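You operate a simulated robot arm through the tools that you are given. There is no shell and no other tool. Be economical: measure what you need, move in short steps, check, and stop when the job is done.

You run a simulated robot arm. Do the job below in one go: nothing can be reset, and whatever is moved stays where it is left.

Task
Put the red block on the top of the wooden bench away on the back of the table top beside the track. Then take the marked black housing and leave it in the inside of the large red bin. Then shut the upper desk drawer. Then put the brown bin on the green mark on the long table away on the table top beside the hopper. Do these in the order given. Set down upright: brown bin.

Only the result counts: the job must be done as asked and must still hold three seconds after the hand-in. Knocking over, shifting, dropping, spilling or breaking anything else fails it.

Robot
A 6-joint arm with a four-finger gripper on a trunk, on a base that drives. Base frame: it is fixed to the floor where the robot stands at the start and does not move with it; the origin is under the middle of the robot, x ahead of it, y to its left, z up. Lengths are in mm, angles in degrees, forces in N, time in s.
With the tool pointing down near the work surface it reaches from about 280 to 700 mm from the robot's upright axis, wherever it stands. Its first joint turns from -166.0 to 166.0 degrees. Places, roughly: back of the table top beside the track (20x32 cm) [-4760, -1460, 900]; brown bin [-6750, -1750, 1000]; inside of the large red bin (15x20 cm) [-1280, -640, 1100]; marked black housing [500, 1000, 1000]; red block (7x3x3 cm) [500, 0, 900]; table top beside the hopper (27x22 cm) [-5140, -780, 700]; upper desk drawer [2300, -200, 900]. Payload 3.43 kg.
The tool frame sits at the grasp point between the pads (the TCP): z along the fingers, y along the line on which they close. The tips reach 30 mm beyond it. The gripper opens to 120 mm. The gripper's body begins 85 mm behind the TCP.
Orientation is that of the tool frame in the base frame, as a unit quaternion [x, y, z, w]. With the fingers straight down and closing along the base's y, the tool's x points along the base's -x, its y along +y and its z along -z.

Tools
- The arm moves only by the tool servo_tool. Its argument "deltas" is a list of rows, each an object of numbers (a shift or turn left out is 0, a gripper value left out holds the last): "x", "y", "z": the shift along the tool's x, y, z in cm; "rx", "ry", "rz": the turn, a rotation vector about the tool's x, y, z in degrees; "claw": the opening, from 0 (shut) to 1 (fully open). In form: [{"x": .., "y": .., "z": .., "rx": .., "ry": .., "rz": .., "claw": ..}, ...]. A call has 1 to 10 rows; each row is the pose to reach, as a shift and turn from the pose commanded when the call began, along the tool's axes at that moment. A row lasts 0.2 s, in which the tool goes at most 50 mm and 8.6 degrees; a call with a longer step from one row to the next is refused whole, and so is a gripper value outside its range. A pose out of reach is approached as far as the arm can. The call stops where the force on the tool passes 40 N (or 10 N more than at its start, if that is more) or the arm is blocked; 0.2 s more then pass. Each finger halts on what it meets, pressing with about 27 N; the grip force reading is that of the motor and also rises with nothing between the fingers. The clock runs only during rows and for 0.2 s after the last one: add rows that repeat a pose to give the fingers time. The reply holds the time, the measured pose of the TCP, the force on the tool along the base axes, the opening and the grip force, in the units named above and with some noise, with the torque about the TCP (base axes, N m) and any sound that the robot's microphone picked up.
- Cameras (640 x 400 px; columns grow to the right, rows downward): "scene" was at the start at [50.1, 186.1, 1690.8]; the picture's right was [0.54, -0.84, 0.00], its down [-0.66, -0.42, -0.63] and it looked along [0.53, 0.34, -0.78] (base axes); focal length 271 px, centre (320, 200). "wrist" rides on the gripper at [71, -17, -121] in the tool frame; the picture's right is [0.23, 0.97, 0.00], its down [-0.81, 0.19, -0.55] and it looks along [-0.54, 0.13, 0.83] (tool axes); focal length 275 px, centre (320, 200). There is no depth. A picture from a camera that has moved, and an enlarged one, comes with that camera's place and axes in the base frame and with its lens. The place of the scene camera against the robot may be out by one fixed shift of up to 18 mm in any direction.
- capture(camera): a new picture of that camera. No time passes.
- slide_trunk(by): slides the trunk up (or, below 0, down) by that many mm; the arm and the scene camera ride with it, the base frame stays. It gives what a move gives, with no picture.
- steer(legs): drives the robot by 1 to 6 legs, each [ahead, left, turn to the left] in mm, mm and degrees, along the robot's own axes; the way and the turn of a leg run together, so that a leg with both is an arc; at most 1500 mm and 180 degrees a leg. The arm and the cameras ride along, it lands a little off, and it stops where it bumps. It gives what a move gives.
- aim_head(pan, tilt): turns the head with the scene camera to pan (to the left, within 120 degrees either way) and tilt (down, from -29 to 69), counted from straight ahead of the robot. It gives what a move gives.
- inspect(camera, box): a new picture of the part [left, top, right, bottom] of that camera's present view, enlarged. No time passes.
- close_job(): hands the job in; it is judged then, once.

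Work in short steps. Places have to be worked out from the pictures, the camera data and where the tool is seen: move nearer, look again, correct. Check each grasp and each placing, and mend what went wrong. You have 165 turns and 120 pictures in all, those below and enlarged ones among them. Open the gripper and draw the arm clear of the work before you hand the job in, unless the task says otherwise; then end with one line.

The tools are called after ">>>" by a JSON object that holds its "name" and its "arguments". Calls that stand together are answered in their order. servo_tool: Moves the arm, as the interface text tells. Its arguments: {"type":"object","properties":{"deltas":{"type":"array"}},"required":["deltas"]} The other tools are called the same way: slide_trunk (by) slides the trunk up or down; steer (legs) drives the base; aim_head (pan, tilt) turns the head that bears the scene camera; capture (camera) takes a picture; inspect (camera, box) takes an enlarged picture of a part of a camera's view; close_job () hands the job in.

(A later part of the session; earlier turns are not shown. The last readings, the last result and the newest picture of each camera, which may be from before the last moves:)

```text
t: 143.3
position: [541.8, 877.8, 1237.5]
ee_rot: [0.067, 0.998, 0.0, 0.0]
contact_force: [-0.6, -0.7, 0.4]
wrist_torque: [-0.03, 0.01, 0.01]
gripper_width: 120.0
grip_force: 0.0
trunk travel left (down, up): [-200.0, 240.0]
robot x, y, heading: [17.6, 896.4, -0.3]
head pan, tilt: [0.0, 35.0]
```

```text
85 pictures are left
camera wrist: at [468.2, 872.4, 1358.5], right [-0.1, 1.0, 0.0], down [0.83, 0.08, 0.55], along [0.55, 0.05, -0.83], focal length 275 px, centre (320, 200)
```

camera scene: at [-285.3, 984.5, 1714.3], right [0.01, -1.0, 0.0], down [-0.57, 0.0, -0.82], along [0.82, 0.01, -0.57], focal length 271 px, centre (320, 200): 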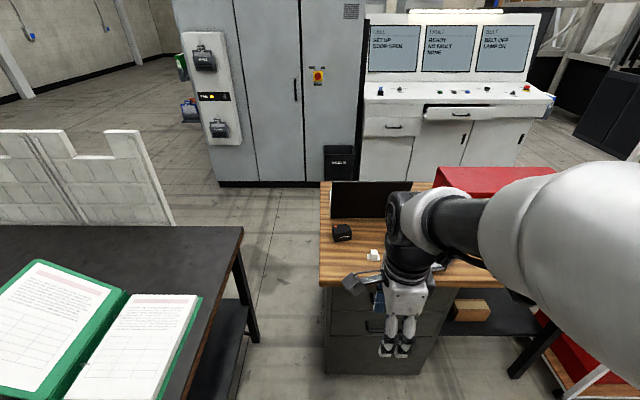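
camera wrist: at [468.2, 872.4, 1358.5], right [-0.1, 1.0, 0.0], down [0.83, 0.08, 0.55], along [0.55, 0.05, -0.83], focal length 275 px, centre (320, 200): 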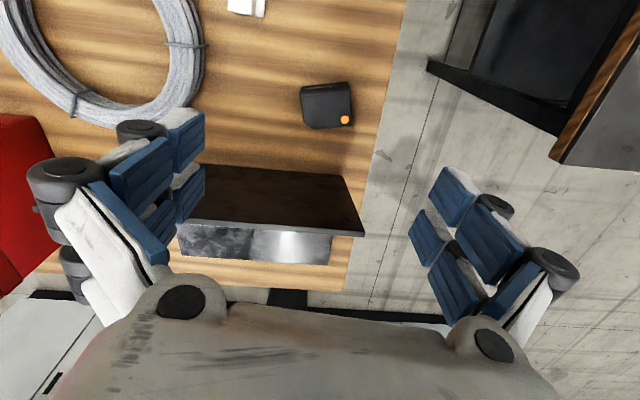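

The housing's top centre is near (578, 894), and the laptop hinge is about 100 mm further back. I'll move above it, correct the yaw by about 17°, and look from lower down.

>>> {"name": "servo_tool", "arguments": {"deltas": [{"x": -1.5, "y": 1, "z": 3.5, "rz": -6}, {"x": -3.3, "y": 2.1, "z": 8, "rz": -12}, {"x": -3.3, "y": 2.1, "z": 12, "rz": -17}, {"x": -3.3, "y": 2.1, "z": 15, "rz": -17}, {"x": -3.3, "y": 2.1, "z": 15, "rz": -17}]}}

>>> {"name": "capture", "arguments": {"camera": "wrist"}}

```text
t: 144.5
position: [578.7, 895.5, 1086.4]
ee_rot: [-0.081, 0.997, 0.0, 0.001]
contact_force: [0.1, -0.2, 0.3]
wrist_torque: [-0.01, -0.02, -0.01]
gripper_width: 120.2
grip_force: 0.0
trunk travel left (down, up): [-200.0, 240.0]
robot x, y, heading: [17.7, 894.7, 0.0]
head pan, tilt: [0.0, 35.0]
```

```text
84 pictures are left
camera wrist: at [510.6, 868.2, 1208.0], right [-0.39, 0.92, 0.0], down [0.77, 0.32, 0.55], along [0.51, 0.21, -0.83], focal length 275 px, centre (320, 200)
```

wrist: 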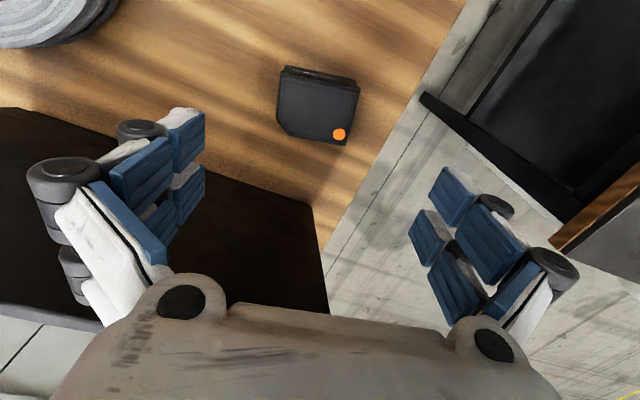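

Refined estimate: housing centre (580, 893), 67×50 mm, yaw 14°, top at about z 950. I'll adjust and descend over it.

>>> {"name": "servo_tool", "arguments": {"deltas": [{"y": -0.26, "z": 3, "rz": -5}, {"y": -0.26, "z": 6, "rz": -5}, {"y": -0.26, "z": 9, "rz": -5}, {"y": -0.26, "z": 10, "rz": -5}, {"y": -0.26, "z": 10, "rz": -5}]}}

>>> {"name": "capture", "arguments": {"camera": "wrist"}}

```text
t: 145.7
position: [576.4, 894.1, 986.9]
ee_rot: [-0.124, 0.992, 0.0, 0.0]
contact_force: [-0.3, 0.8, 0.3]
wrist_torque: [-0.01, 0.01, 0.0]
gripper_width: 120.1
grip_force: 0.0
trunk travel left (down, up): [-200.0, 240.0]
robot x, y, heading: [20.4, 892.9, -0.2]
head pan, tilt: [0.0, 35.0]
```

```text
83 pictures are left
camera wrist: at [512.6, 860.6, 1107.1], right [-0.46, 0.89, 0.0], down [0.74, 0.39, 0.55], along [0.49, 0.26, -0.83], focal length 275 px, centre (320, 200)
```

wrist: 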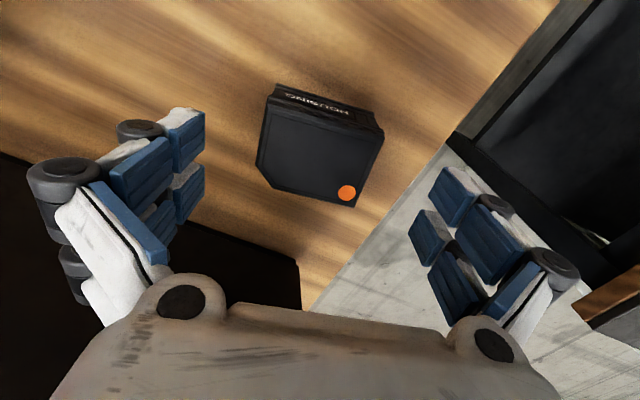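

Alignment is good. I descend to about z 938 and close on the housing.

>>> {"name": "servo_tool", "arguments": {"deltas": [{"x": 0.2, "z": 2}, {"x": 0.3, "z": 4}, {"x": 0.3, "z": 4.9}, {"x": 0.3, "z": 4.9}]}}

>>> {"name": "servo_tool", "arguments": {"deltas": [{"claw": 0}, {"claw": 0}, {"claw": 0}, {"claw": 0}, {"claw": 0}, {"claw": 0}]}}

>>> {"name": "capture", "arguments": {"camera": "wrist"}}

```text
t: 146.7
position: [574.4, 892.9, 938.1]
ee_rot: [-0.124, 0.992, 0.0, 0.0]
contact_force: [0.1, 0.3, -0.9]
wrist_torque: [0.01, 0.03, -0.01]
gripper_width: 119.8
grip_force: 0.1
trunk travel left (down, up): [-200.0, 240.0]
robot x, y, heading: [20.8, 892.0, -0.4]
head pan, tilt: [0.0, 35.0]
```

```text
t: 148.1
position: [574.0, 893.4, 938.4]
ee_rot: [-0.124, 0.992, 0.0, 0.001]
contact_force: [0.7, -0.5, 3.7]
wrist_torque: [-0.04, 0.02, 0.01]
gripper_width: 71.9
grip_force: 27.2
trunk travel left (down, up): [-200.0, 240.0]
robot x, y, heading: [20.4, 897.2, -0.2]
head pan, tilt: [0.0, 35.0]
```

```text
82 pictures are left
camera wrist: at [509.3, 859.7, 1058.7], right [-0.46, 0.89, 0.0], down [0.74, 0.39, 0.55], along [0.49, 0.26, -0.83], focal length 275 px, centre (320, 200)
```

wrist: 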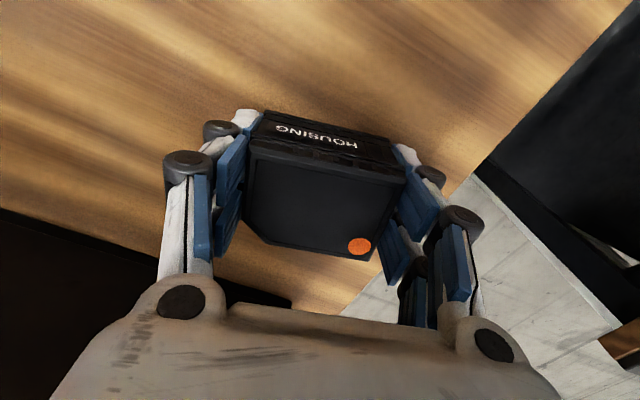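

The housing is gripped at 72 mm. I lift it and draw back.

>>> {"name": "servo_tool", "arguments": {"deltas": [{"z": -2}, {"z": -6}, {"z": -11}, {"z": -16}, {"z": -21}, {"z": -26}, {"z": -30}, {"z": -30}]}}

>>> {"name": "servo_tool", "arguments": {"deltas": [{"x": 4}, {"x": 8}, {"x": 12}, {"x": 16}, {"x": 20}, {"x": 22}, {"x": 22}]}}

>>> {"name": "capture", "arguments": {"camera": "wrist"}}

```text
t: 149.9
position: [571.9, 892.1, 1236.5]
ee_rot: [-0.124, 0.992, 0.0, 0.0]
contact_force: [0.5, 0.0, -1.2]
wrist_torque: [-0.04, 0.04, 0.0]
gripper_width: 71.7
grip_force: 26.9
trunk travel left (down, up): [-200.0, 240.0]
robot x, y, heading: [15.2, 893.7, -0.1]
head pan, tilt: [0.0, 35.0]
```

```text
t: 151.5
position: [360.8, 837.7, 1239.2]
ee_rot: [-0.125, 0.992, 0.0, 0.0]
contact_force: [0.0, -0.5, -0.8]
wrist_torque: [-0.02, 0.02, -0.01]
gripper_width: 72.0
grip_force: 27.3
trunk travel left (down, up): [-200.0, 240.0]
robot x, y, heading: [21.1, 896.7, -0.3]
head pan, tilt: [0.0, 35.0]
```

```text
81 pictures are left
camera wrist: at [296.4, 805.6, 1359.8], right [-0.46, 0.89, 0.0], down [0.74, 0.39, 0.55], along [0.49, 0.26, -0.83], focal length 275 px, centre (320, 200)
```

wrist: 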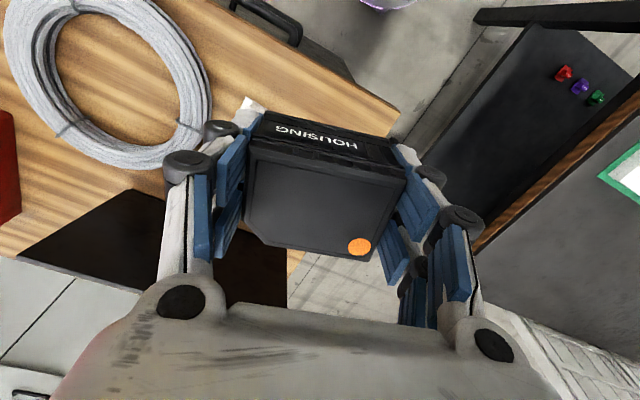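

The housing is secure. I back out, turn around, and slide over to face the red REJECT bin.

>>> {"name": "steer", "arguments": {"legs": [[-390, 0, 0], [0, 0, 180], [0, 800, 0], [0, 780, 0]]}}

>>> {"name": "aim_head", "arguments": {"pan": 0, "tilt": 35}}

>>> {"name": "capture", "arguments": {"camera": "scene"}}

```text
t: 168.8
position: [-771.3, -598.3, 1238.5]
ee_rot: [0.994, 0.112, 0.0, 0.0]
contact_force: [-0.1, 0.3, -1.5]
wrist_torque: [0.03, -0.06, -0.02]
gripper_width: 71.6
grip_force: 27.4
trunk travel left (down, up): [-200.0, 240.0]
robot x, y, heading: [-428.9, -659.6, 178.2]
head pan, tilt: [0.0, 35.0]
```

```text
t: 169.4
position: [-771.5, -598.2, 1238.1]
ee_rot: [0.994, 0.112, 0.0, 0.0]
contact_force: [-0.1, 0.5, -1.9]
wrist_torque: [-0.01, 0.03, 0.02]
gripper_width: 71.9
grip_force: 27.0
trunk travel left (down, up): [-200.0, 240.0]
robot x, y, heading: [-433.0, -659.3, 178.4]
head pan, tilt: [0.0, 35.0]
```

```text
80 pictures are left
camera scene: at [-495.6, -795.0, 1714.3], right [0.03, 1.0, 0.0], down [0.57, -0.02, -0.82], along [-0.82, 0.02, -0.57], focal length 271 px, centre (320, 200)
```

scene: 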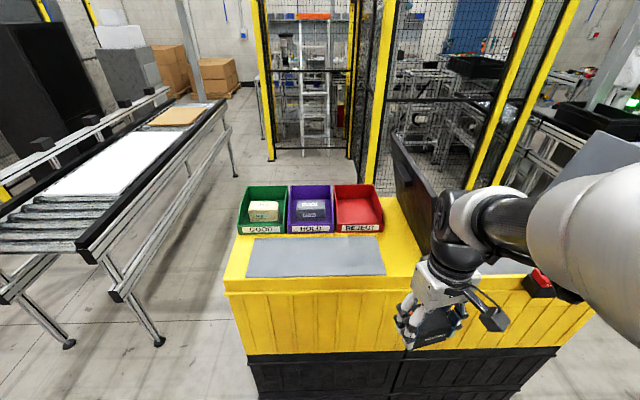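

The red bin's interior is around (-1310, -630), with the open lid safely to its right. I'll square up, drive in 265 mm and align the wrist.

>>> {"name": "steer", "arguments": {"legs": [[265, 0, 1.6]]}}

>>> {"name": "servo_tool", "arguments": {"deltas": [{"rz": 6, "z": -1}, {"rz": 11, "z": -2}, {"rz": 11, "z": -2}]}}

>>> {"name": "capture", "arguments": {"camera": "scene"}}

>>> {"name": "capture", "arguments": {"camera": "wrist"}}

```text
t: 171.3
position: [-1038.7, -602.1, 1238.3]
ee_rot: [0.992, 0.125, 0.0, 0.0]
contact_force: [0.1, -0.1, -2.1]
wrist_torque: [0.02, -0.06, -0.01]
gripper_width: 72.1
grip_force: 27.0
trunk travel left (down, up): [-200.0, 240.0]
robot x, y, heading: [-693.4, -657.3, 179.7]
head pan, tilt: [0.0, 35.0]
```

```text
t: 172.1
position: [-1038.2, -601.9, 1259.9]
ee_rot: [1.0, 0.029, 0.0, 0.0]
contact_force: [0.0, -0.6, -1.8]
wrist_torque: [0.03, -0.01, 0.01]
gripper_width: 71.6
grip_force: 26.9
trunk travel left (down, up): [-200.0, 240.0]
robot x, y, heading: [-692.8, -659.1, 179.9]
head pan, tilt: [0.0, 35.0]
```

```text
79 pictures are left
camera scene: at [-756.5, -792.7, 1714.3], right [0.0, 1.0, 0.0], down [0.57, 0.0, -0.82], along [-0.82, 0.0, -0.57], focal length 271 px, centre (320, 200)
```

scene: 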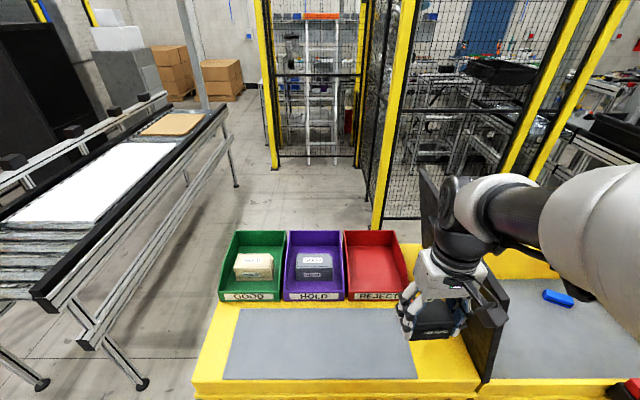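

```text
78 pictures are left
camera wrist: at [-967.1, -580.7, 1380.1], right [0.29, -0.96, 0.0], down [-0.8, -0.24, 0.55], along [-0.53, -0.16, -0.83], focal length 275 px, centre (320, 200)
```

wrist: 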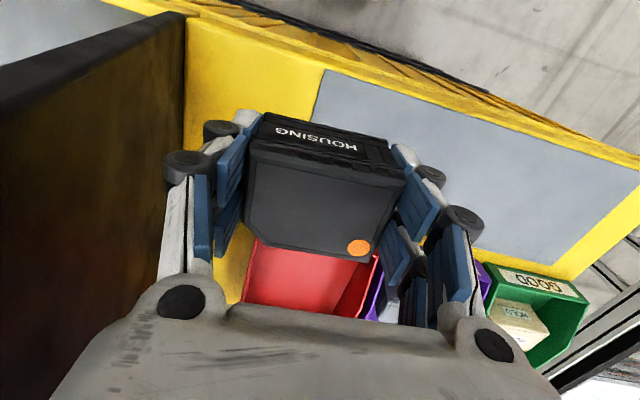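

The lid's top edge leans to about y=-490 and the bin is centred near (-1318, -619). I'll extend over the bin, keep at y≈-622, and look with the wrist camera.

>>> {"name": "servo_tool", "arguments": {"deltas": [{"y": 1.5, "x": -3}, {"y": 1.5, "x": -7}, {"y": 1.2, "x": -11}, {"y": 1, "x": -15}, {"y": 0.7, "x": -19}, {"y": 0.5, "x": -23}, {"y": 0.5, "x": -26.5}, {"y": 0.5, "x": -26.5}]}}

>>> {"name": "capture", "arguments": {"camera": "wrist"}}

>>> {"name": "capture", "arguments": {"camera": "scene"}}

```text
t: 173.9
position: [-1300.5, -622.1, 1259.7]
ee_rot: [1.0, 0.028, 0.0, 0.0]
contact_force: [-0.4, 0.0, -2.2]
wrist_torque: [0.01, 0.04, 0.02]
gripper_width: 71.6
grip_force: 27.1
trunk travel left (down, up): [-200.0, 240.0]
robot x, y, heading: [-697.2, -657.8, 179.7]
head pan, tilt: [0.0, 35.0]
```

```text
77 pictures are left
camera wrist: at [-1230.3, -600.5, 1380.6], right [0.29, -0.96, 0.0], down [-0.8, -0.24, 0.55], along [-0.53, -0.16, -0.83], focal length 275 px, centre (320, 200)
```

wrist: 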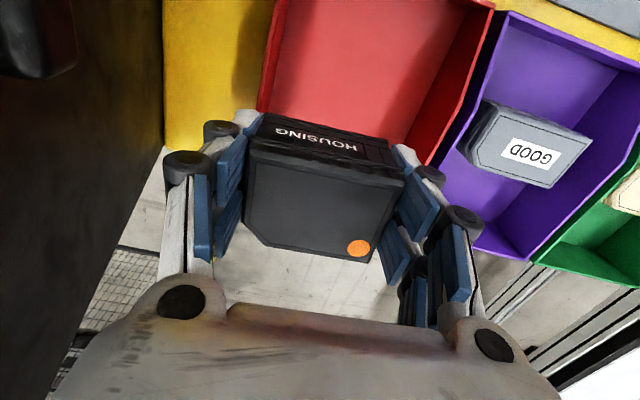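

```text
76 pictures are left
camera scene: at [-755.4, -792.7, 1714.4], right [0.0, 1.0, 0.0], down [0.57, 0.0, -0.82], along [-0.82, 0.0, -0.57], focal length 271 px, centre (320, 200)
```

scene: 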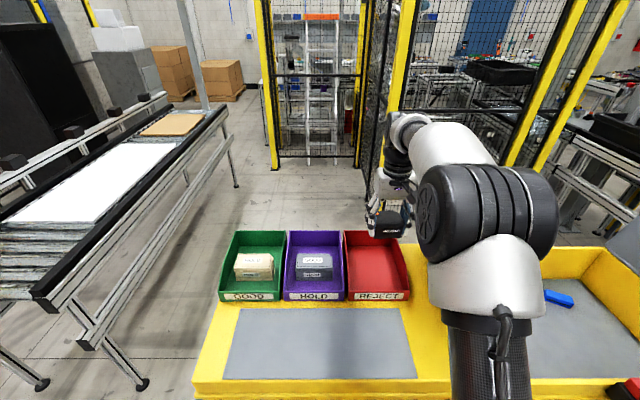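

The bin runs about y -568..-738, so I'll shift 30 mm toward -y to centre the housing and lower part way.

>>> {"name": "servo_tool", "arguments": {"deltas": [{"y": 1.5}, {"y": 3}, {"y": 3, "z": 3}, {"y": 3, "z": 6}, {"y": 3, "z": 8}, {"y": 3, "z": 8}]}}

>>> {"name": "capture", "arguments": {"camera": "wrist"}}

>>> {"name": "inspect", "arguments": {"camera": "scene", "box": [200, 180, 440, 330]}}

```text
t: 175.3
position: [-1301.0, -652.1, 1179.6]
ee_rot: [1.0, 0.028, 0.0, 0.0]
contact_force: [-0.1, 0.8, -2.4]
wrist_torque: [0.0, -0.01, 0.01]
gripper_width: 71.4
grip_force: 27.1
trunk travel left (down, up): [-200.0, 240.0]
robot x, y, heading: [-696.2, -660.4, 179.7]
head pan, tilt: [0.0, 35.0]
```

```text
75 pictures are left
camera wrist: at [-1229.9, -631.0, 1300.1], right [0.29, -0.96, 0.0], down [-0.8, -0.24, 0.55], along [-0.53, -0.16, -0.83], focal length 275 px, centre (320, 200)
```

wrist: 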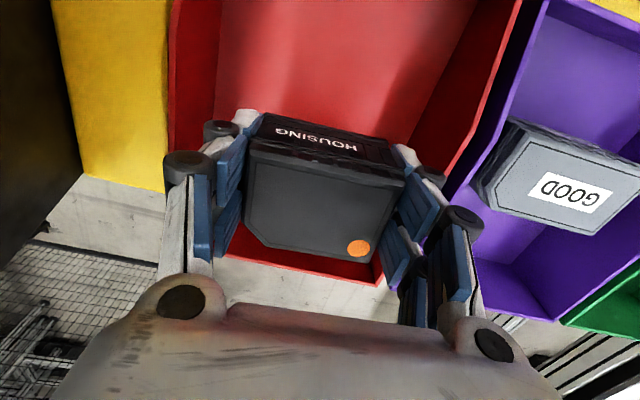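

```text
2.67 times, centred on (320, 255) of scene
camera zoom: at [-756.2, -792.8, 1714.3], right [0.0, 1.0, 0.0], down [0.57, 0.0, -0.82], along [-0.82, 0.0, -0.57], focal length 722 px, centre (320, 53)
```

zoom: 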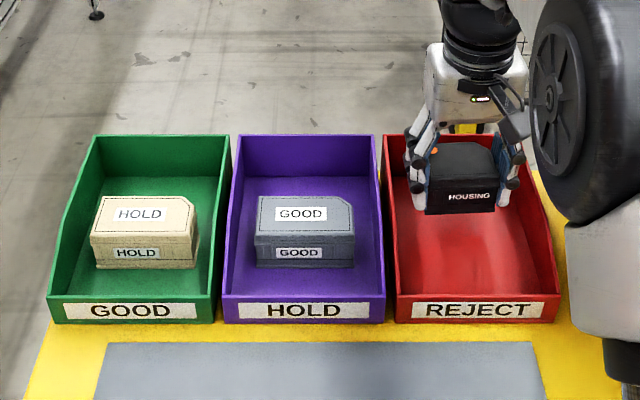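

The housing is centred over the red bin's floor. I lower it in, more slowly near the bottom.

>>> {"name": "servo_tool", "arguments": {"deltas": [{"z": 2}, {"z": 4}, {"z": 5}, {"z": 5.5}, {"z": 6}, {"z": 6.3}, {"z": 6.6}, {"z": 6.9}, {"z": 7.2}, {"z": 7.5}]}}

>>> {"name": "inspect", "arguments": {"camera": "scene", "box": [200, 180, 440, 330]}}

```text
t: 176.8
position: [-1302.0, -653.9, 1122.0]
ee_rot: [1.0, 0.03, -0.005, 0.0]
contact_force: [7.3, -1.3, 13.1]
wrist_torque: [-0.33, -0.56, 0.13]
gripper_width: 71.7
grip_force: 26.6
trunk travel left (down, up): [-200.0, 240.0]
robot x, y, heading: [-693.4, -659.1, 179.9]
head pan, tilt: [0.0, 35.0]
stopped in row 7: the force on the tool passed its limit at 43 N (the readings are from after the stop); the commanded pose is now the measured one
```

```text
2.67 times, centred on (320, 255) of scene
camera zoom: at [-754.0, -792.9, 1714.2], right [0.0, 1.0, 0.0], down [0.57, 0.0, -0.82], along [-0.82, 0.0, -0.57], focal length 722 px, centre (320, 53)
```

zoom: 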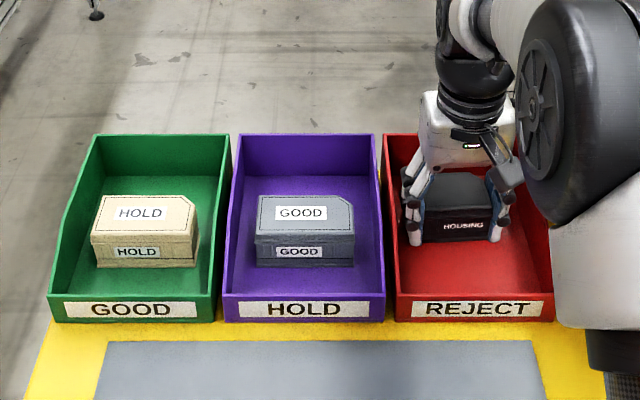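

The housing rests on the bin floor. I open a little and rise straight out.

>>> {"name": "servo_tool", "arguments": {"deltas": [{"claw": 0.65}, {"claw": 0.73}, {"claw": 0.73}, {"claw": 0.73}]}}

>>> {"name": "servo_tool", "arguments": {"deltas": [{"z": -2}, {"z": -4}, {"z": -8}, {"z": -12}, {"z": -16}, {"z": -16}]}}

>>> {"name": "inspect", "arguments": {"camera": "scene", "box": [200, 180, 440, 330]}}

>>> {"name": "capture", "arguments": {"camera": "wrist"}}

```text
t: 177.8
position: [-1302.3, -652.7, 1119.1]
ee_rot: [1.0, 0.029, -0.005, 0.001]
contact_force: [0.3, 0.3, 0.2]
wrist_torque: [0.01, 0.0, 0.02]
gripper_width: 87.3
grip_force: 0.0
trunk travel left (down, up): [-200.0, 240.0]
robot x, y, heading: [-697.0, -659.1, 179.8]
head pan, tilt: [0.0, 35.0]
```

```text
t: 179.2
position: [-1301.8, -653.9, 1280.2]
ee_rot: [1.0, 0.028, -0.004, 0.0]
contact_force: [-1.2, -0.2, 0.1]
wrist_torque: [0.02, 0.01, 0.02]
gripper_width: 87.4
grip_force: 0.2
trunk travel left (down, up): [-200.0, 240.0]
robot x, y, heading: [-690.6, -656.0, 179.8]
head pan, tilt: [0.0, 35.0]
```

```text
2.67 times, centred on (320, 255) of scene
camera zoom: at [-756.7, -792.8, 1714.3], right [0.0, 1.0, 0.0], down [0.57, 0.0, -0.82], along [-0.82, 0.0, -0.57], focal length 722 px, centre (320, 53)
```

zoom: 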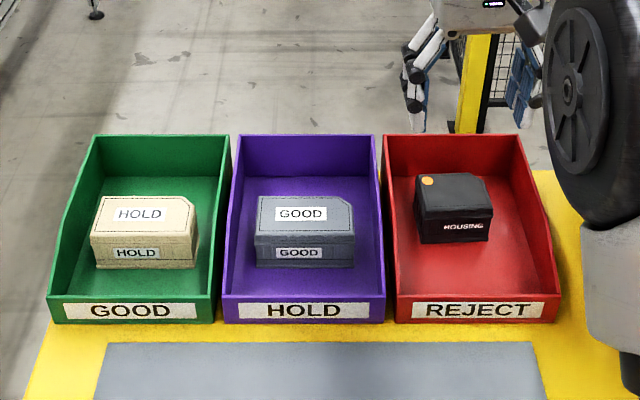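

```text
71 pictures are left
camera wrist: at [-1230.0, -632.9, 1400.1], right [0.29, -0.96, 0.0], down [-0.79, -0.24, 0.56], along [-0.54, -0.16, -0.83], focal length 275 px, centre (320, 200)
```

wrist: 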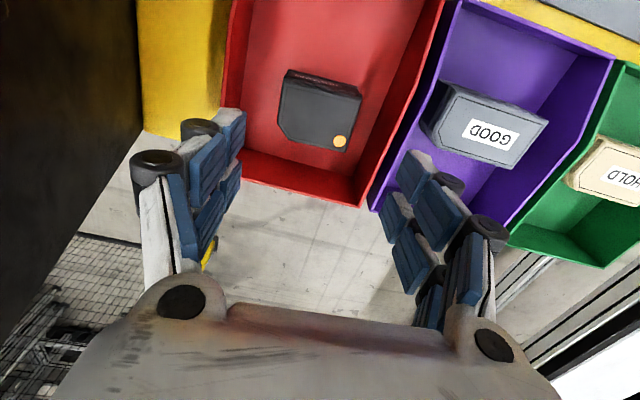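

The housing sits in the red bin. I retract, back away, turn to face +x, and look for a route to the desk past the bench's right end.

>>> {"name": "servo_tool", "arguments": {"deltas": [{"x": 4}, {"x": 8}, {"x": 12}, {"x": 16}, {"x": 20}, {"x": 24}, {"x": 26}, {"x": 26}]}}

>>> {"name": "steer", "arguments": {"legs": [[-340, 0, 0], [0, 0, -179.8]]}}

>>> {"name": "aim_head", "arguments": {"pan": 0, "tilt": 30}}

>>> {"name": "capture", "arguments": {"camera": "scene"}}

```text
t: 180.9
position: [-1044.2, -639.9, 1278.1]
ee_rot: [1.0, 0.029, -0.004, 0.0]
contact_force: [-0.1, 1.0, -0.2]
wrist_torque: [-0.02, -0.01, 0.01]
gripper_width: 87.5
grip_force: 0.1
trunk travel left (down, up): [-200.0, 240.0]
robot x, y, heading: [-692.7, -656.7, 179.9]
head pan, tilt: [0.0, 35.0]
```

```text
t: 190.5
position: [3.1, -671.8, 1277.9]
ee_rot: [-0.037, 0.999, 0.0, 0.004]
contact_force: [0.4, -0.2, -0.2]
wrist_torque: [-0.01, 0.01, 0.01]
gripper_width: 87.6
grip_force: 0.0
trunk travel left (down, up): [-200.0, 240.0]
robot x, y, heading: [-347.3, -660.5, 0.7]
head pan, tilt: [0.0, 35.0]
```

```text
t: 191.2
position: [3.1, -673.7, 1277.5]
ee_rot: [-0.038, 0.999, 0.0, 0.004]
contact_force: [-0.5, -0.5, -0.4]
wrist_torque: [0.02, -0.02, 0.01]
gripper_width: 87.6
grip_force: 0.1
trunk travel left (down, up): [-200.0, 240.0]
robot x, y, heading: [-348.3, -661.0, 0.6]
head pan, tilt: [0.0, 30.0]
```

```text
70 pictures are left
camera scene: at [-272.5, -513.3, 1722.1], right [0.01, -1.0, 0.0], down [-0.5, -0.01, -0.87], along [0.87, 0.01, -0.5], focal length 271 px, centre (320, 200)
```

scene: 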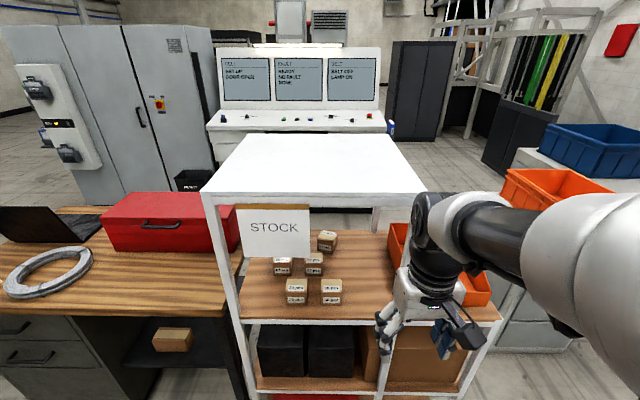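

A STOCK shelf stands right of the bench. I'll check the gap further right.

>>> {"name": "aim_head", "arguments": {"pan": -55, "tilt": 30}}

>>> {"name": "capture", "arguments": {"camera": "scene"}}

```text
t: 192.4
position: [2.4, -672.9, 1276.7]
ee_rot: [-0.037, 0.999, 0.0, 0.004]
contact_force: [-0.5, -0.2, 0.5]
wrist_torque: [0.03, 0.01, 0.0]
gripper_width: 87.5
grip_force: 0.0
trunk travel left (down, up): [-200.0, 240.0]
robot x, y, heading: [-345.7, -658.6, 1.1]
head pan, tilt: [-55.0, 30.0]
```

```text
69 pictures are left
camera scene: at [-310.2, -587.8, 1722.1], right [-0.81, -0.58, 0.0], down [-0.29, 0.41, -0.87], along [0.51, -0.7, -0.5], focal length 271 px, centre (320, 200)
```

scene: 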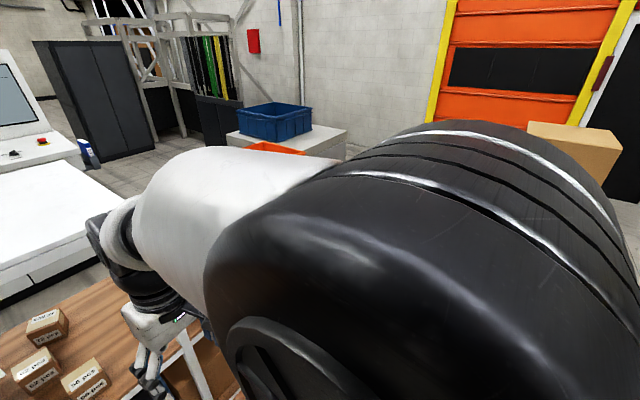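

The arm hides the view. I'll move right to y≈-1900 and look back at the gap between the shelf and the grey drawer units.

>>> {"name": "steer", "arguments": {"legs": [[0, -1250, -1]]}}

>>> {"name": "aim_head", "arguments": {"pan": 20, "tilt": 35}}

>>> {"name": "capture", "arguments": {"camera": "scene"}}

```text
t: 198.8
position: [-15.3, -1957.1, 1277.7]
ee_rot: [-0.01, 1.0, 0.0, 0.004]
contact_force: [0.7, 0.5, 0.6]
wrist_torque: [-0.01, 0.0, -0.01]
gripper_width: 87.6
grip_force: 0.0
trunk travel left (down, up): [-200.0, 240.0]
robot x, y, heading: [-366.6, -1928.8, -2.3]
head pan, tilt: [-55.0, 30.0]
```

```text
t: 200.3
position: [-15.8, -1957.1, 1278.2]
ee_rot: [-0.011, 1.0, 0.001, 0.004]
contact_force: [0.3, 0.9, 0.3]
wrist_torque: [0.01, -0.02, -0.01]
gripper_width: 87.7
grip_force: 0.1
trunk travel left (down, up): [-200.0, 240.0]
robot x, y, heading: [-363.2, -1926.6, -2.6]
head pan, tilt: [20.0, 35.0]
```

```text
68 pictures are left
camera scene: at [-289.4, -1753.0, 1714.3], right [0.3, -0.95, 0.0], down [-0.55, -0.17, -0.82], along [0.78, 0.25, -0.57], focal length 271 px, centre (320, 200)
```

scene: 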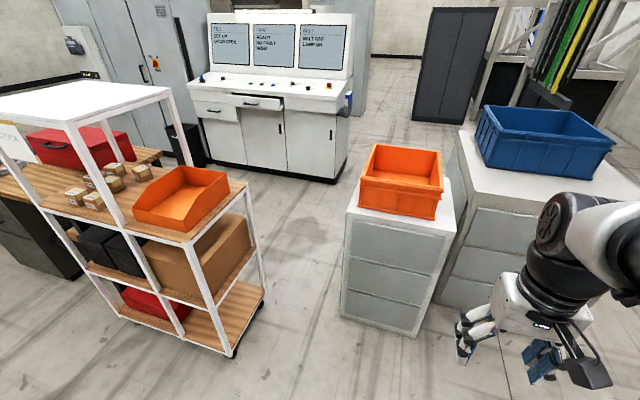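

There's a usable ~570 mm gap between the shelf's back foot (696, -999) and the grey unit's corner (754, -1564). I'll line up at y≈-1282 ahead of it.

>>> {"name": "steer", "arguments": {"legs": [[30, 645, 2.6], [550, 0, 0]]}}

>>> {"name": "aim_head", "arguments": {"pan": 0, "tilt": 55}}

>>> {"name": "capture", "arguments": {"camera": "scene"}}

```text
t: 206.7
position: [600.3, -1298.8, 1277.2]
ee_rot: [-0.032, 0.999, 0.0, 0.004]
contact_force: [0.0, -0.2, 0.1]
wrist_torque: [-0.01, 0.0, 0.02]
gripper_width: 87.4
grip_force: 0.0
trunk travel left (down, up): [-200.0, 240.0]
robot x, y, heading: [253.1, -1280.9, 0.2]
head pan, tilt: [20.0, 35.0]
```

```text
t: 207.6
position: [601.2, -1298.2, 1277.5]
ee_rot: [-0.032, 0.999, 0.0, 0.004]
contact_force: [0.7, -0.7, 0.5]
wrist_torque: [0.0, 0.0, 0.02]
gripper_width: 87.4
grip_force: 0.1
trunk travel left (down, up): [-200.0, 240.0]
robot x, y, heading: [249.9, -1279.1, 0.4]
head pan, tilt: [0.0, 55.0]
```

```text
67 pictures are left
camera scene: at [308.7, -1135.7, 1686.1], right [0.0, -1.0, 0.0], down [-0.82, 0.0, -0.57], along [0.57, 0.0, -0.82], focal length 271 px, centre (320, 200)
```

scene: 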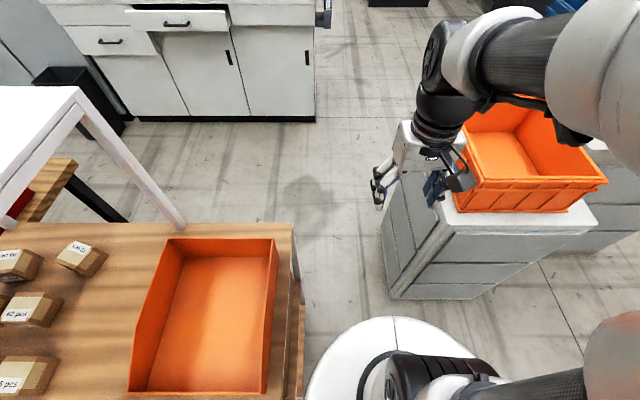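

The narrow part runs between y≈-1045 (shelf) and -1571 (unit); my base should fit centred at -1308. I'll proceed in short legs.

>>> {"name": "steer", "arguments": {"legs": [[100, -29, -0.4], [200, 0, 0]]}}

>>> {"name": "capture", "arguments": {"camera": "scene"}}

```text
t: 209.9
position: [894.4, -1332.0, 1277.7]
ee_rot: [-0.027, 1.0, 0.0, 0.003]
contact_force: [0.1, 0.6, 0.7]
wrist_torque: [0.02, 0.09, 0.0]
gripper_width: 87.5
grip_force: 0.1
trunk travel left (down, up): [-200.0, 240.0]
robot x, y, heading: [545.4, -1312.2, -0.6]
head pan, tilt: [0.0, 55.0]
```

```text
66 pictures are left
camera scene: at [605.0, -1166.8, 1686.0], right [-0.01, -1.0, 0.0], down [-0.82, 0.01, -0.57], along [0.57, 0.0, -0.82], focal length 271 px, centre (320, 200)
```

scene: 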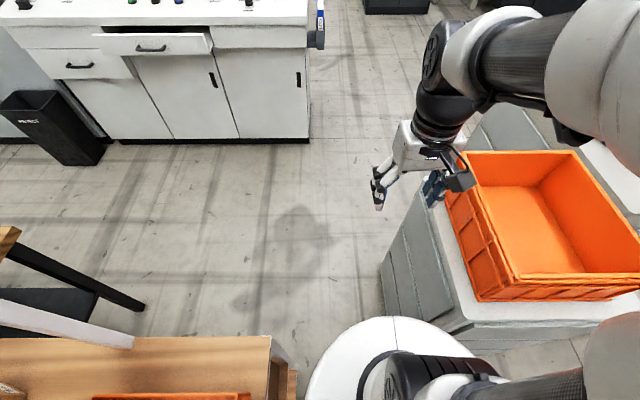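

I'm centred with about 255 mm each side. Continuing straight ahead.

>>> {"name": "steer", "arguments": {"legs": [[150, 2, 0.6], [220, 0, 0], [330, 60, 0]]}}

>>> {"name": "aim_head", "arguments": {"pan": 15, "tilt": 35}}

>>> {"name": "capture", "arguments": {"camera": "scene"}}

```text
t: 214.4
position: [1602.5, -1264.3, 1278.2]
ee_rot: [-0.034, 0.999, 0.0, 0.004]
contact_force: [-0.4, 1.1, 0.3]
wrist_torque: [-0.03, 0.01, 0.02]
gripper_width: 87.7
grip_force: 0.2
trunk travel left (down, up): [-200.0, 240.0]
robot x, y, heading: [1250.9, -1246.7, 0.4]
head pan, tilt: [0.0, 55.0]
```

```text
t: 215.2
position: [1602.5, -1263.9, 1277.3]
ee_rot: [-0.034, 0.999, 0.0, 0.005]
contact_force: [-0.4, -0.4, 0.3]
wrist_torque: [0.01, 0.0, -0.02]
gripper_width: 87.8
grip_force: 0.1
trunk travel left (down, up): [-200.0, 240.0]
robot x, y, heading: [1251.3, -1252.0, 0.1]
head pan, tilt: [15.0, 35.0]
```

```text
65 pictures are left
camera scene: at [1322.4, -1080.7, 1714.2], right [0.27, -0.96, 0.0], down [-0.55, -0.15, -0.82], along [0.79, 0.22, -0.57], focal length 271 px, centre (320, 200)
```

scene: 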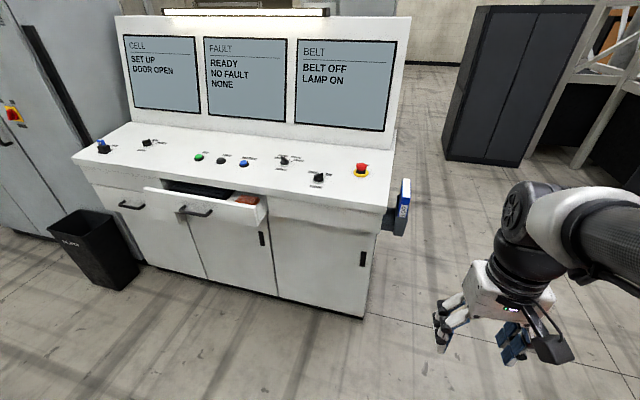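

The desk front is at x≈2418 and the open upper drawer spans about y -500..+226, its front at x≈2310, z≈800–905. I'll move in front of its middle.

>>> {"name": "steer", "arguments": {"legs": [[200, 550, 0], [230, 560, 0]]}}

>>> {"name": "aim_head", "arguments": {"pan": 0, "tilt": 45}}

>>> {"name": "capture", "arguments": {"camera": "scene"}}

>>> {"name": "capture", "arguments": {"camera": "wrist"}}

```text
t: 221.6
position: [2022.2, -146.4, 1277.1]
ee_rot: [-0.037, 0.999, -0.001, 0.004]
contact_force: [0.1, 0.2, -0.1]
wrist_torque: [-0.01, 0.01, 0.0]
gripper_width: 87.6
grip_force: 0.0
trunk travel left (down, up): [-200.0, 240.0]
robot x, y, heading: [1670.3, -134.3, 0.5]
head pan, tilt: [15.0, 35.0]
```

```text
t: 222.4
position: [2022.3, -147.1, 1277.2]
ee_rot: [-0.037, 0.999, -0.001, 0.005]
contact_force: [-0.2, 0.4, 0.2]
wrist_torque: [-0.02, 0.0, -0.03]
gripper_width: 87.8
grip_force: 0.0
trunk travel left (down, up): [-200.0, 240.0]
robot x, y, heading: [1671.3, -133.0, 0.7]
head pan, tilt: [0.0, 45.0]
```

```text
64 pictures are left
camera scene: at [1738.0, 11.8, 1699.5], right [0.01, -1.0, 0.0], down [-0.71, -0.01, -0.71], along [0.71, 0.01, -0.71], focal length 271 px, centre (320, 200)
```

scene: 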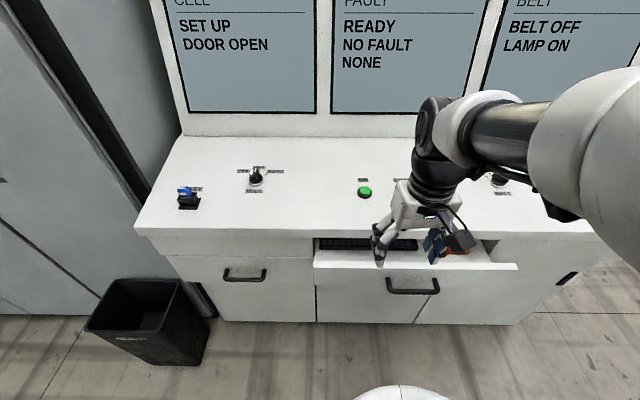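

```text
63 pictures are left
camera wrist: at [1951.4, -169.0, 1398.4], right [-0.3, 0.95, 0.0], down [0.79, 0.25, 0.56], along [0.53, 0.17, -0.83], focal length 275 px, centre (320, 200)
```

wrist: 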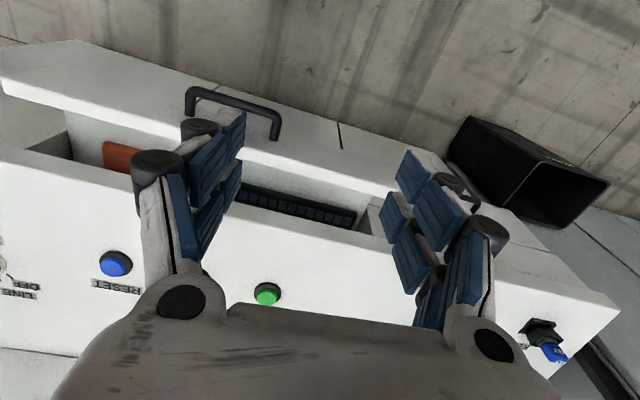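

The handle lies near (2115, -265) at z≈940. I'll lower 150 mm at the same spot for a second wrist view and triangulate the drawer front.

>>> {"name": "servo_tool", "arguments": {"deltas": [{"z": 4, "claw": 0}, {"z": 8, "claw": 0}, {"z": 12, "claw": 0}, {"z": 15, "claw": 0}, {"z": 15, "claw": 0}, {"z": 15, "claw": 0}]}}

>>> {"name": "capture", "arguments": {"camera": "wrist"}}

```text
t: 223.8
position: [2025.0, -147.0, 1127.5]
ee_rot: [-0.037, 0.999, 0.0, 0.004]
contact_force: [-0.5, -0.3, 0.1]
wrist_torque: [0.06, 0.02, -0.01]
gripper_width: 0.0
grip_force: 20.0
trunk travel left (down, up): [-200.0, 240.0]
robot x, y, heading: [1673.9, -135.4, 0.4]
head pan, tilt: [0.0, 45.0]
```

```text
62 pictures are left
camera wrist: at [1953.6, -168.6, 1247.6], right [-0.3, 0.95, 0.0], down [0.79, 0.25, 0.56], along [0.53, 0.17, -0.83], focal length 275 px, centre (320, 200)
```

wrist: 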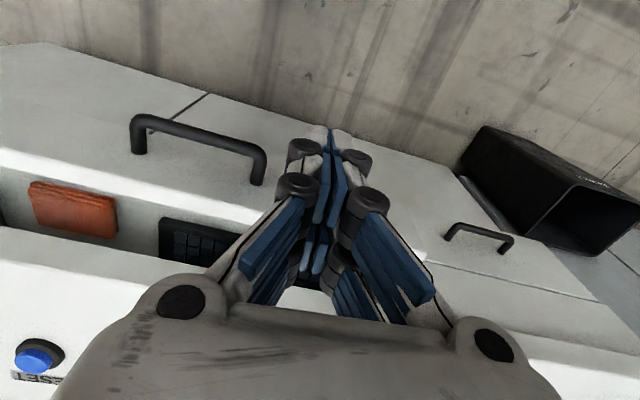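

The drawer face is at x≈2143, z≈900–1000, with the handle bar at (2103, -263, 950). I'll back up 150 mm, then pitch the tool to horizontal so closed fingertips can push the face beside the handle.

>>> {"name": "steer", "arguments": {"legs": [[-150, 0, -0.4]]}}

>>> {"name": "servo_tool", "arguments": {"deltas": [{"rz": 4.2}, {"rz": 4.2}]}}

>>> {"name": "servo_tool", "arguments": {"deltas": [{"ry": -8}, {"ry": -16}, {"ry": -24}, {"ry": -32}, {"ry": -40}, {"ry": -48}, {"ry": -56}, {"ry": -64}, {"ry": -72}, {"ry": -80}]}}

>>> {"name": "capture", "arguments": {"camera": "scene"}}

```text
t: 225.1
position: [1874.5, -150.2, 1127.2]
ee_rot: [-0.035, 0.999, 0.0, 0.005]
contact_force: [0.1, -0.6, 1.0]
wrist_torque: [-0.01, -0.05, -0.02]
gripper_width: 0.0
grip_force: 27.1
trunk travel left (down, up): [-200.0, 240.0]
robot x, y, heading: [1523.1, -135.4, 0.6]
head pan, tilt: [0.0, 45.0]
```

```text
t: 225.7
position: [1875.1, -150.4, 1127.8]
ee_rot: [0.003, 1.0, 0.001, 0.005]
contact_force: [-0.1, -0.2, -1.0]
wrist_torque: [-0.02, 0.02, 0.01]
gripper_width: 0.0
grip_force: 26.9
trunk travel left (down, up): [-200.0, 240.0]
robot x, y, heading: [1525.0, -131.5, 0.6]
head pan, tilt: [0.0, 45.0]
```

```text
t: 227.9
position: [2033.5, -179.1, 1123.3]
ee_rot: [0.055, 0.777, 0.079, 0.623]
contact_force: [0.7, 0.3, -0.6]
wrist_torque: [0.0, 0.0, 0.03]
gripper_width: 0.0
grip_force: 27.3
out of reach, approached as far as the arm can: row 2, 3, 4, 5, 6, 7, 8, 9, 10
trunk travel left (down, up): [-200.0, 240.0]
robot x, y, heading: [1524.5, -134.4, 0.6]
head pan, tilt: [0.0, 45.0]
```

```text
61 pictures are left
camera scene: at [1592.3, 9.5, 1699.3], right [0.01, -1.0, 0.0], down [-0.71, 0.0, -0.71], along [0.71, 0.0, -0.71], focal length 271 px, centre (320, 200)
```

scene: 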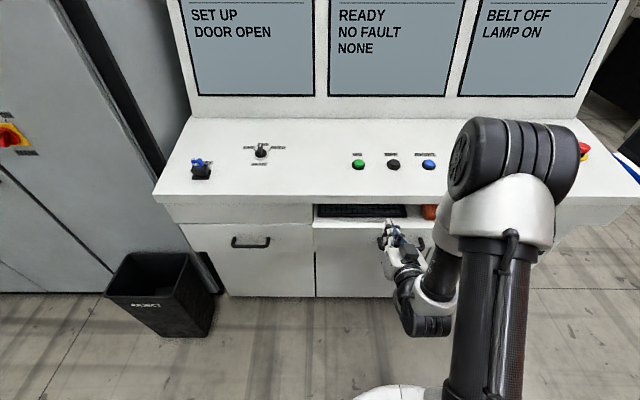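

The arm had to extend because the pose was too close; the tool now points forward about 12° below horizontal. I'll command it forward at this height first so that the commanded pose is reachable.

>>> {"name": "servo_tool", "arguments": {"deltas": [{"z": 4.5, "x": -0.8}, {"z": 9, "x": -1.6}, {"z": 13.5, "x": -2.4}, {"z": 18, "x": -3.2}, {"z": 19, "x": -3.3}, {"z": 19, "x": -3.3}]}}

```text
t: 229.3
position: [2226.2, -191.5, 1119.8]
ee_rot: [0.047, 0.778, 0.089, 0.62]
contact_force: [-1.3, -0.5, 0.3]
wrist_torque: [0.01, -0.02, 0.01]
gripper_width: 0.3
grip_force: 27.6
out of reach, approached as far as the arm can: row 1, 2, 3, 4, 5, 6
trunk travel left (down, up): [-200.0, 240.0]
robot x, y, heading: [1525.2, -139.2, 0.6]
head pan, tilt: [0.0, 45.0]
```

The tool moved relative to its actual pose, so it's now over the countertop at z 1120 without contact. I'll look before continuing.

>>> {"name": "capture", "arguments": {"camera": "scene"}}

>>> {"name": "servo_tool", "arguments": {"deltas": [{"z": -3}, {"z": -6}, {"z": -9}, {"z": -12}, {"z": -12}]}}

```text
60 pictures are left
camera scene: at [1589.9, 10.0, 1699.5], right [0.01, -1.0, 0.0], down [-0.71, 0.0, -0.71], along [0.71, 0.0, -0.71], focal length 271 px, centre (320, 200)
```

scene: 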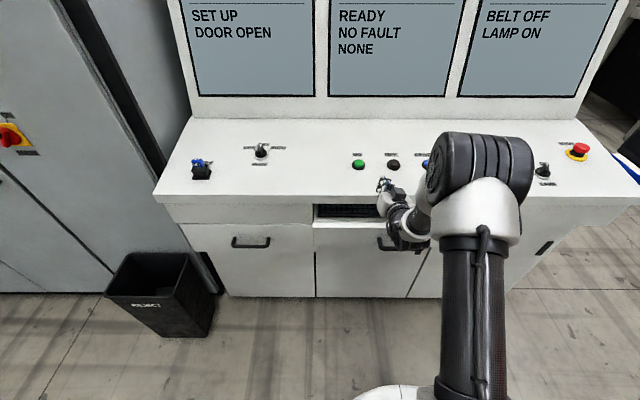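

```text
t: 230.5
position: [2108.1, -196.8, 1145.1]
ee_rot: [0.054, 0.777, 0.08, 0.622]
contact_force: [0.2, -0.3, 0.1]
wrist_torque: [0.01, 0.0, 0.03]
gripper_width: 0.0
grip_force: 27.5
out of reach, approached as far as the arm can: row 1
trunk travel left (down, up): [-200.0, 240.0]
robot x, y, heading: [1522.1, -135.2, 0.2]
head pan, tilt: [0.0, 45.0]
```

Now it's within reach. I lower in front of the drawer, to about (2065, -150, 968).

>>> {"name": "servo_tool", "arguments": {"deltas": [{"z": -3, "y": 1}, {"z": -3, "y": 1.3, "x": 3}, {"z": -3, "y": 1.3, "x": 7}, {"z": -2, "y": 1.3, "x": 11}, {"z": -1, "y": 1.3, "x": 15}, {"z": -0.2, "y": 1.3, "x": 18.8}, {"z": -0.2, "y": 1.3, "x": 18.8}]}}

>>> {"name": "capture", "arguments": {"camera": "wrist"}}

>>> {"name": "inspect", "arguments": {"camera": "scene", "box": [280, 180, 520, 330]}}

```text
t: 232.1
position: [2067.5, -174.3, 970.0]
ee_rot: [0.058, 0.777, 0.094, 0.62]
contact_force: [0.4, -0.3, 0.0]
wrist_torque: [0.01, -0.01, 0.05]
gripper_width: 0.0
grip_force: 26.9
out of reach, approached as far as the arm can: row 2, 3, 4, 5, 6, 7
trunk travel left (down, up): [-200.0, 240.0]
robot x, y, heading: [1519.9, -134.4, 0.3]
head pan, tilt: [0.0, 45.0]
```

```text
59 pictures are left
camera wrist: at [1935.0, -184.5, 924.1], right [-0.08, 1.0, -0.01], down [-0.36, -0.02, 0.93], along [0.93, 0.08, 0.36], focal length 275 px, centre (320, 200)
```

wrist: 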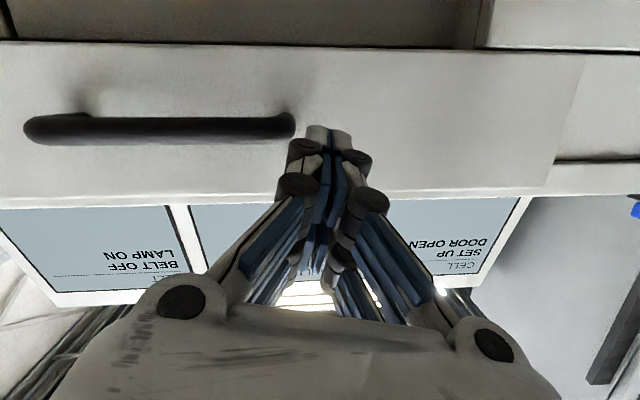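

```text
2.67 times, centred on (400, 255) of scene
camera zoom: at [1589.8, 9.8, 1699.6], right [0.01, -1.0, 0.0], down [-0.71, 0.0, -0.71], along [0.71, 0.0, -0.71], focal length 722 px, centre (107, 53)
```

zoom: 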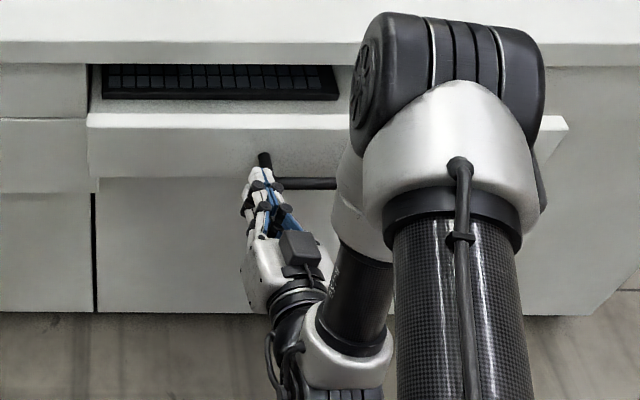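

The closed fingertips face the drawer panel just beside the handle's end. I'll shift the base 35 mm left for clearance, then push forward with the arm.

>>> {"name": "steer", "arguments": {"legs": [[0, 35, 0]]}}

>>> {"name": "servo_tool", "arguments": {"deltas": [{"z": 2, "x": -0.4}, {"z": 4, "x": -0.8}, {"z": 5, "x": -1}, {"z": 6, "x": -1.2}, {"z": 7, "x": -1.4}, {"z": 8, "x": -1.6}, {"z": 9, "x": -1.8}]}}

>>> {"name": "capture", "arguments": {"camera": "wrist"}}

```text
t: 233.0
position: [2068.4, -138.5, 969.9]
ee_rot: [0.057, 0.777, 0.094, 0.62]
contact_force: [-1.2, 0.3, -0.1]
wrist_torque: [-0.03, -0.02, -0.03]
gripper_width: 0.0
grip_force: 27.1
trunk travel left (down, up): [-200.0, 240.0]
robot x, y, heading: [1521.2, -99.7, 0.1]
head pan, tilt: [0.0, 45.0]
```

```text
t: 234.6
position: [2158.2, -151.0, 965.9]
ee_rot: [0.054, 0.777, 0.1, 0.619]
contact_force: [0.8, -0.2, -0.1]
wrist_torque: [0.01, 0.02, -0.01]
gripper_width: 0.0
grip_force: 26.6
out of reach, approached as far as the arm can: row 2, 3, 4, 5, 6, 7
trunk travel left (down, up): [-200.0, 240.0]
robot x, y, heading: [1519.1, -102.5, 0.5]
head pan, tilt: [0.0, 45.0]
```

```text
57 pictures are left
camera wrist: at [2025.9, -161.8, 921.8], right [-0.09, 1.0, 0.0], down [-0.36, -0.03, 0.93], along [0.93, 0.09, 0.36], focal length 275 px, centre (320, 200)
```

wrist: 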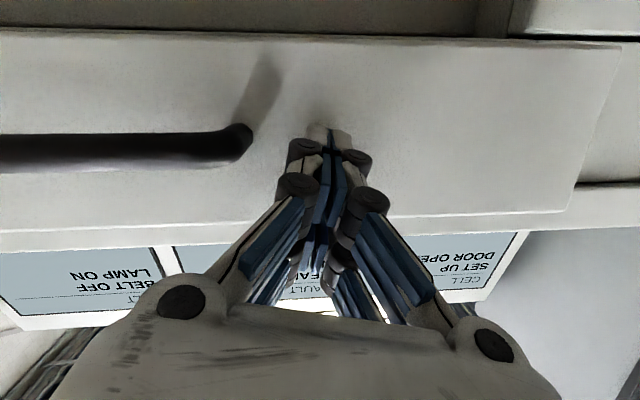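

The tips are near or at the panel with no force yet. Continuing the push.

>>> {"name": "servo_tool", "arguments": {"deltas": [{"z": 1, "x": -0.2}, {"z": 2, "x": -0.4}, {"z": 3, "x": -0.6}, {"z": 4, "x": -0.8}, {"z": 5, "x": -1}, {"z": 6, "x": -1.2}, {"z": 7, "x": -1.4}, {"z": 8, "x": -1.6}]}}

>>> {"name": "capture", "arguments": {"camera": "scene"}}

```text
t: 236.3
position: [2225.0, -157.9, 965.9]
ee_rot: [0.054, 0.778, 0.1, 0.618]
contact_force: [-30.0, 0.3, 14.7]
wrist_torque: [-0.1, -0.92, -0.19]
gripper_width: 6.1
grip_force: 34.0
out of reach, approached as far as the arm can: row 1, 2, 3, 4, 5, 6, 7, 8
trunk travel left (down, up): [-200.0, 240.0]
robot x, y, heading: [1521.7, -101.2, 0.2]
head pan, tilt: [0.0, 45.0]
stopped in row 8: the force on the tool passed its limit at 52 N (the readings are from after the stop); the commanded pose is now the measured one
```

```text
56 pictures are left
camera scene: at [1581.6, 45.0, 1699.9], right [0.01, -1.0, 0.0], down [-0.7, 0.0, -0.71], along [0.71, 0.0, -0.7], focal length 271 px, centre (320, 200)
```

scene: 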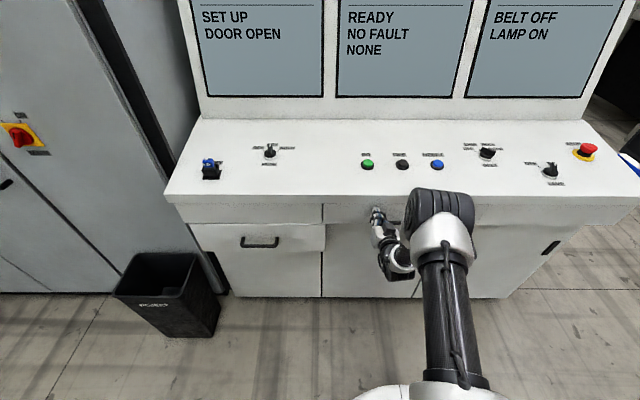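

The arm met firm resistance. I'll check whether the drawer is flush.

>>> {"name": "inspect", "arguments": {"camera": "scene", "box": [250, 170, 490, 320]}}

>>> {"name": "capture", "arguments": {"camera": "wrist"}}

```text
2.67 times, centred on (370, 245) of scene
camera zoom: at [1581.6, 45.0, 1699.9], right [0.01, -1.0, 0.0], down [-0.7, 0.0, -0.71], along [0.71, 0.0, -0.7], focal length 722 px, centre (187, 80)
```

zoom: 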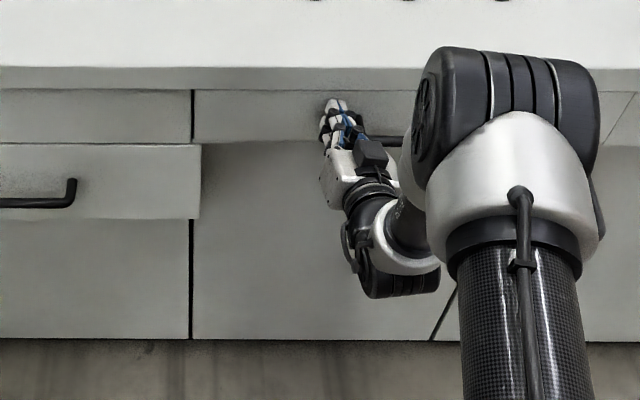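

```text
54 pictures are left
camera wrist: at [2092.1, -169.6, 921.4], right [-0.09, 1.0, 0.0], down [-0.36, -0.03, 0.93], along [0.93, 0.09, 0.36], focal length 275 px, centre (320, 200)
```

wrist: 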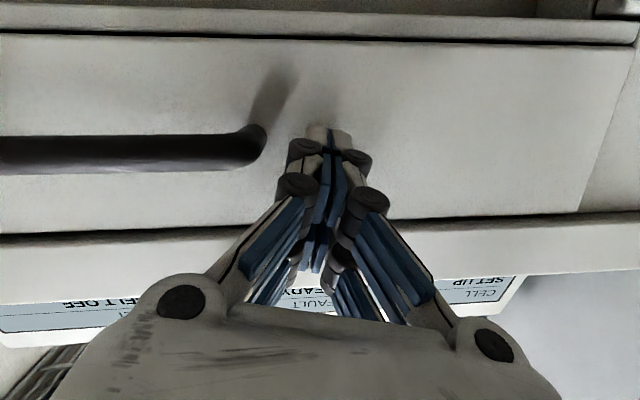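

It appears flush with the neighbouring panel. One more gentle push confirms the end stop, then I retract.

>>> {"name": "servo_tool", "arguments": {"deltas": [{"z": 0.5}, {"z": 1}, {"z": 1.5}]}}

>>> {"name": "servo_tool", "arguments": {"deltas": [{"z": -3}, {"z": -6}, {"z": -9}, {"z": -12}, {"z": -12}]}}

>>> {"name": "inspect", "arguments": {"camera": "scene", "box": [250, 170, 490, 320]}}

```text
t: 236.6
position: [2225.5, -157.9, 965.9]
ee_rot: [0.054, 0.777, 0.099, 0.619]
contact_force: [-26.2, 1.3, 12.7]
wrist_torque: [-0.09, -0.82, -0.15]
gripper_width: 0.0
grip_force: 33.4
trunk travel left (down, up): [-200.0, 240.0]
robot x, y, heading: [1523.8, -99.6, -0.0]
head pan, tilt: [0.0, 45.0]
stopped in row 1: the force on the tool passed its limit at 47 N (the readings are from after the stop); the commanded pose is now the measured one
```

```text
t: 237.8
position: [2111.7, -169.5, 989.6]
ee_rot: [0.054, 0.779, 0.099, 0.616]
contact_force: [-0.5, -0.8, 0.7]
wrist_torque: [-0.03, 0.01, 0.0]
gripper_width: 0.0
grip_force: 33.9
trunk travel left (down, up): [-200.0, 240.0]
robot x, y, heading: [1522.8, -99.3, 0.3]
head pan, tilt: [0.0, 45.0]
```

```text
2.67 times, centred on (370, 245) of scene
camera zoom: at [1588.8, 44.7, 1699.5], right [0.01, -1.0, 0.0], down [-0.71, 0.0, -0.71], along [0.71, 0.0, -0.71], focal length 722 px, centre (187, 80)
```

zoom: 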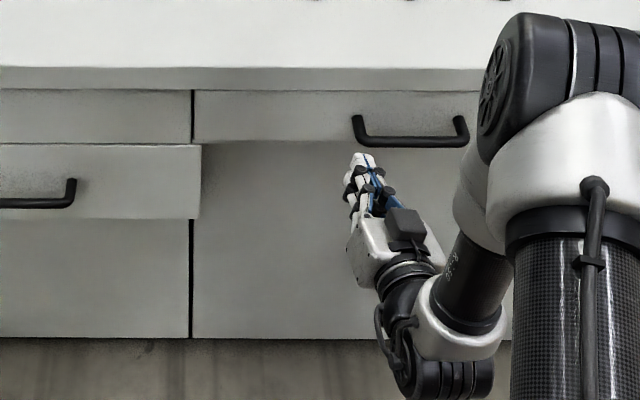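

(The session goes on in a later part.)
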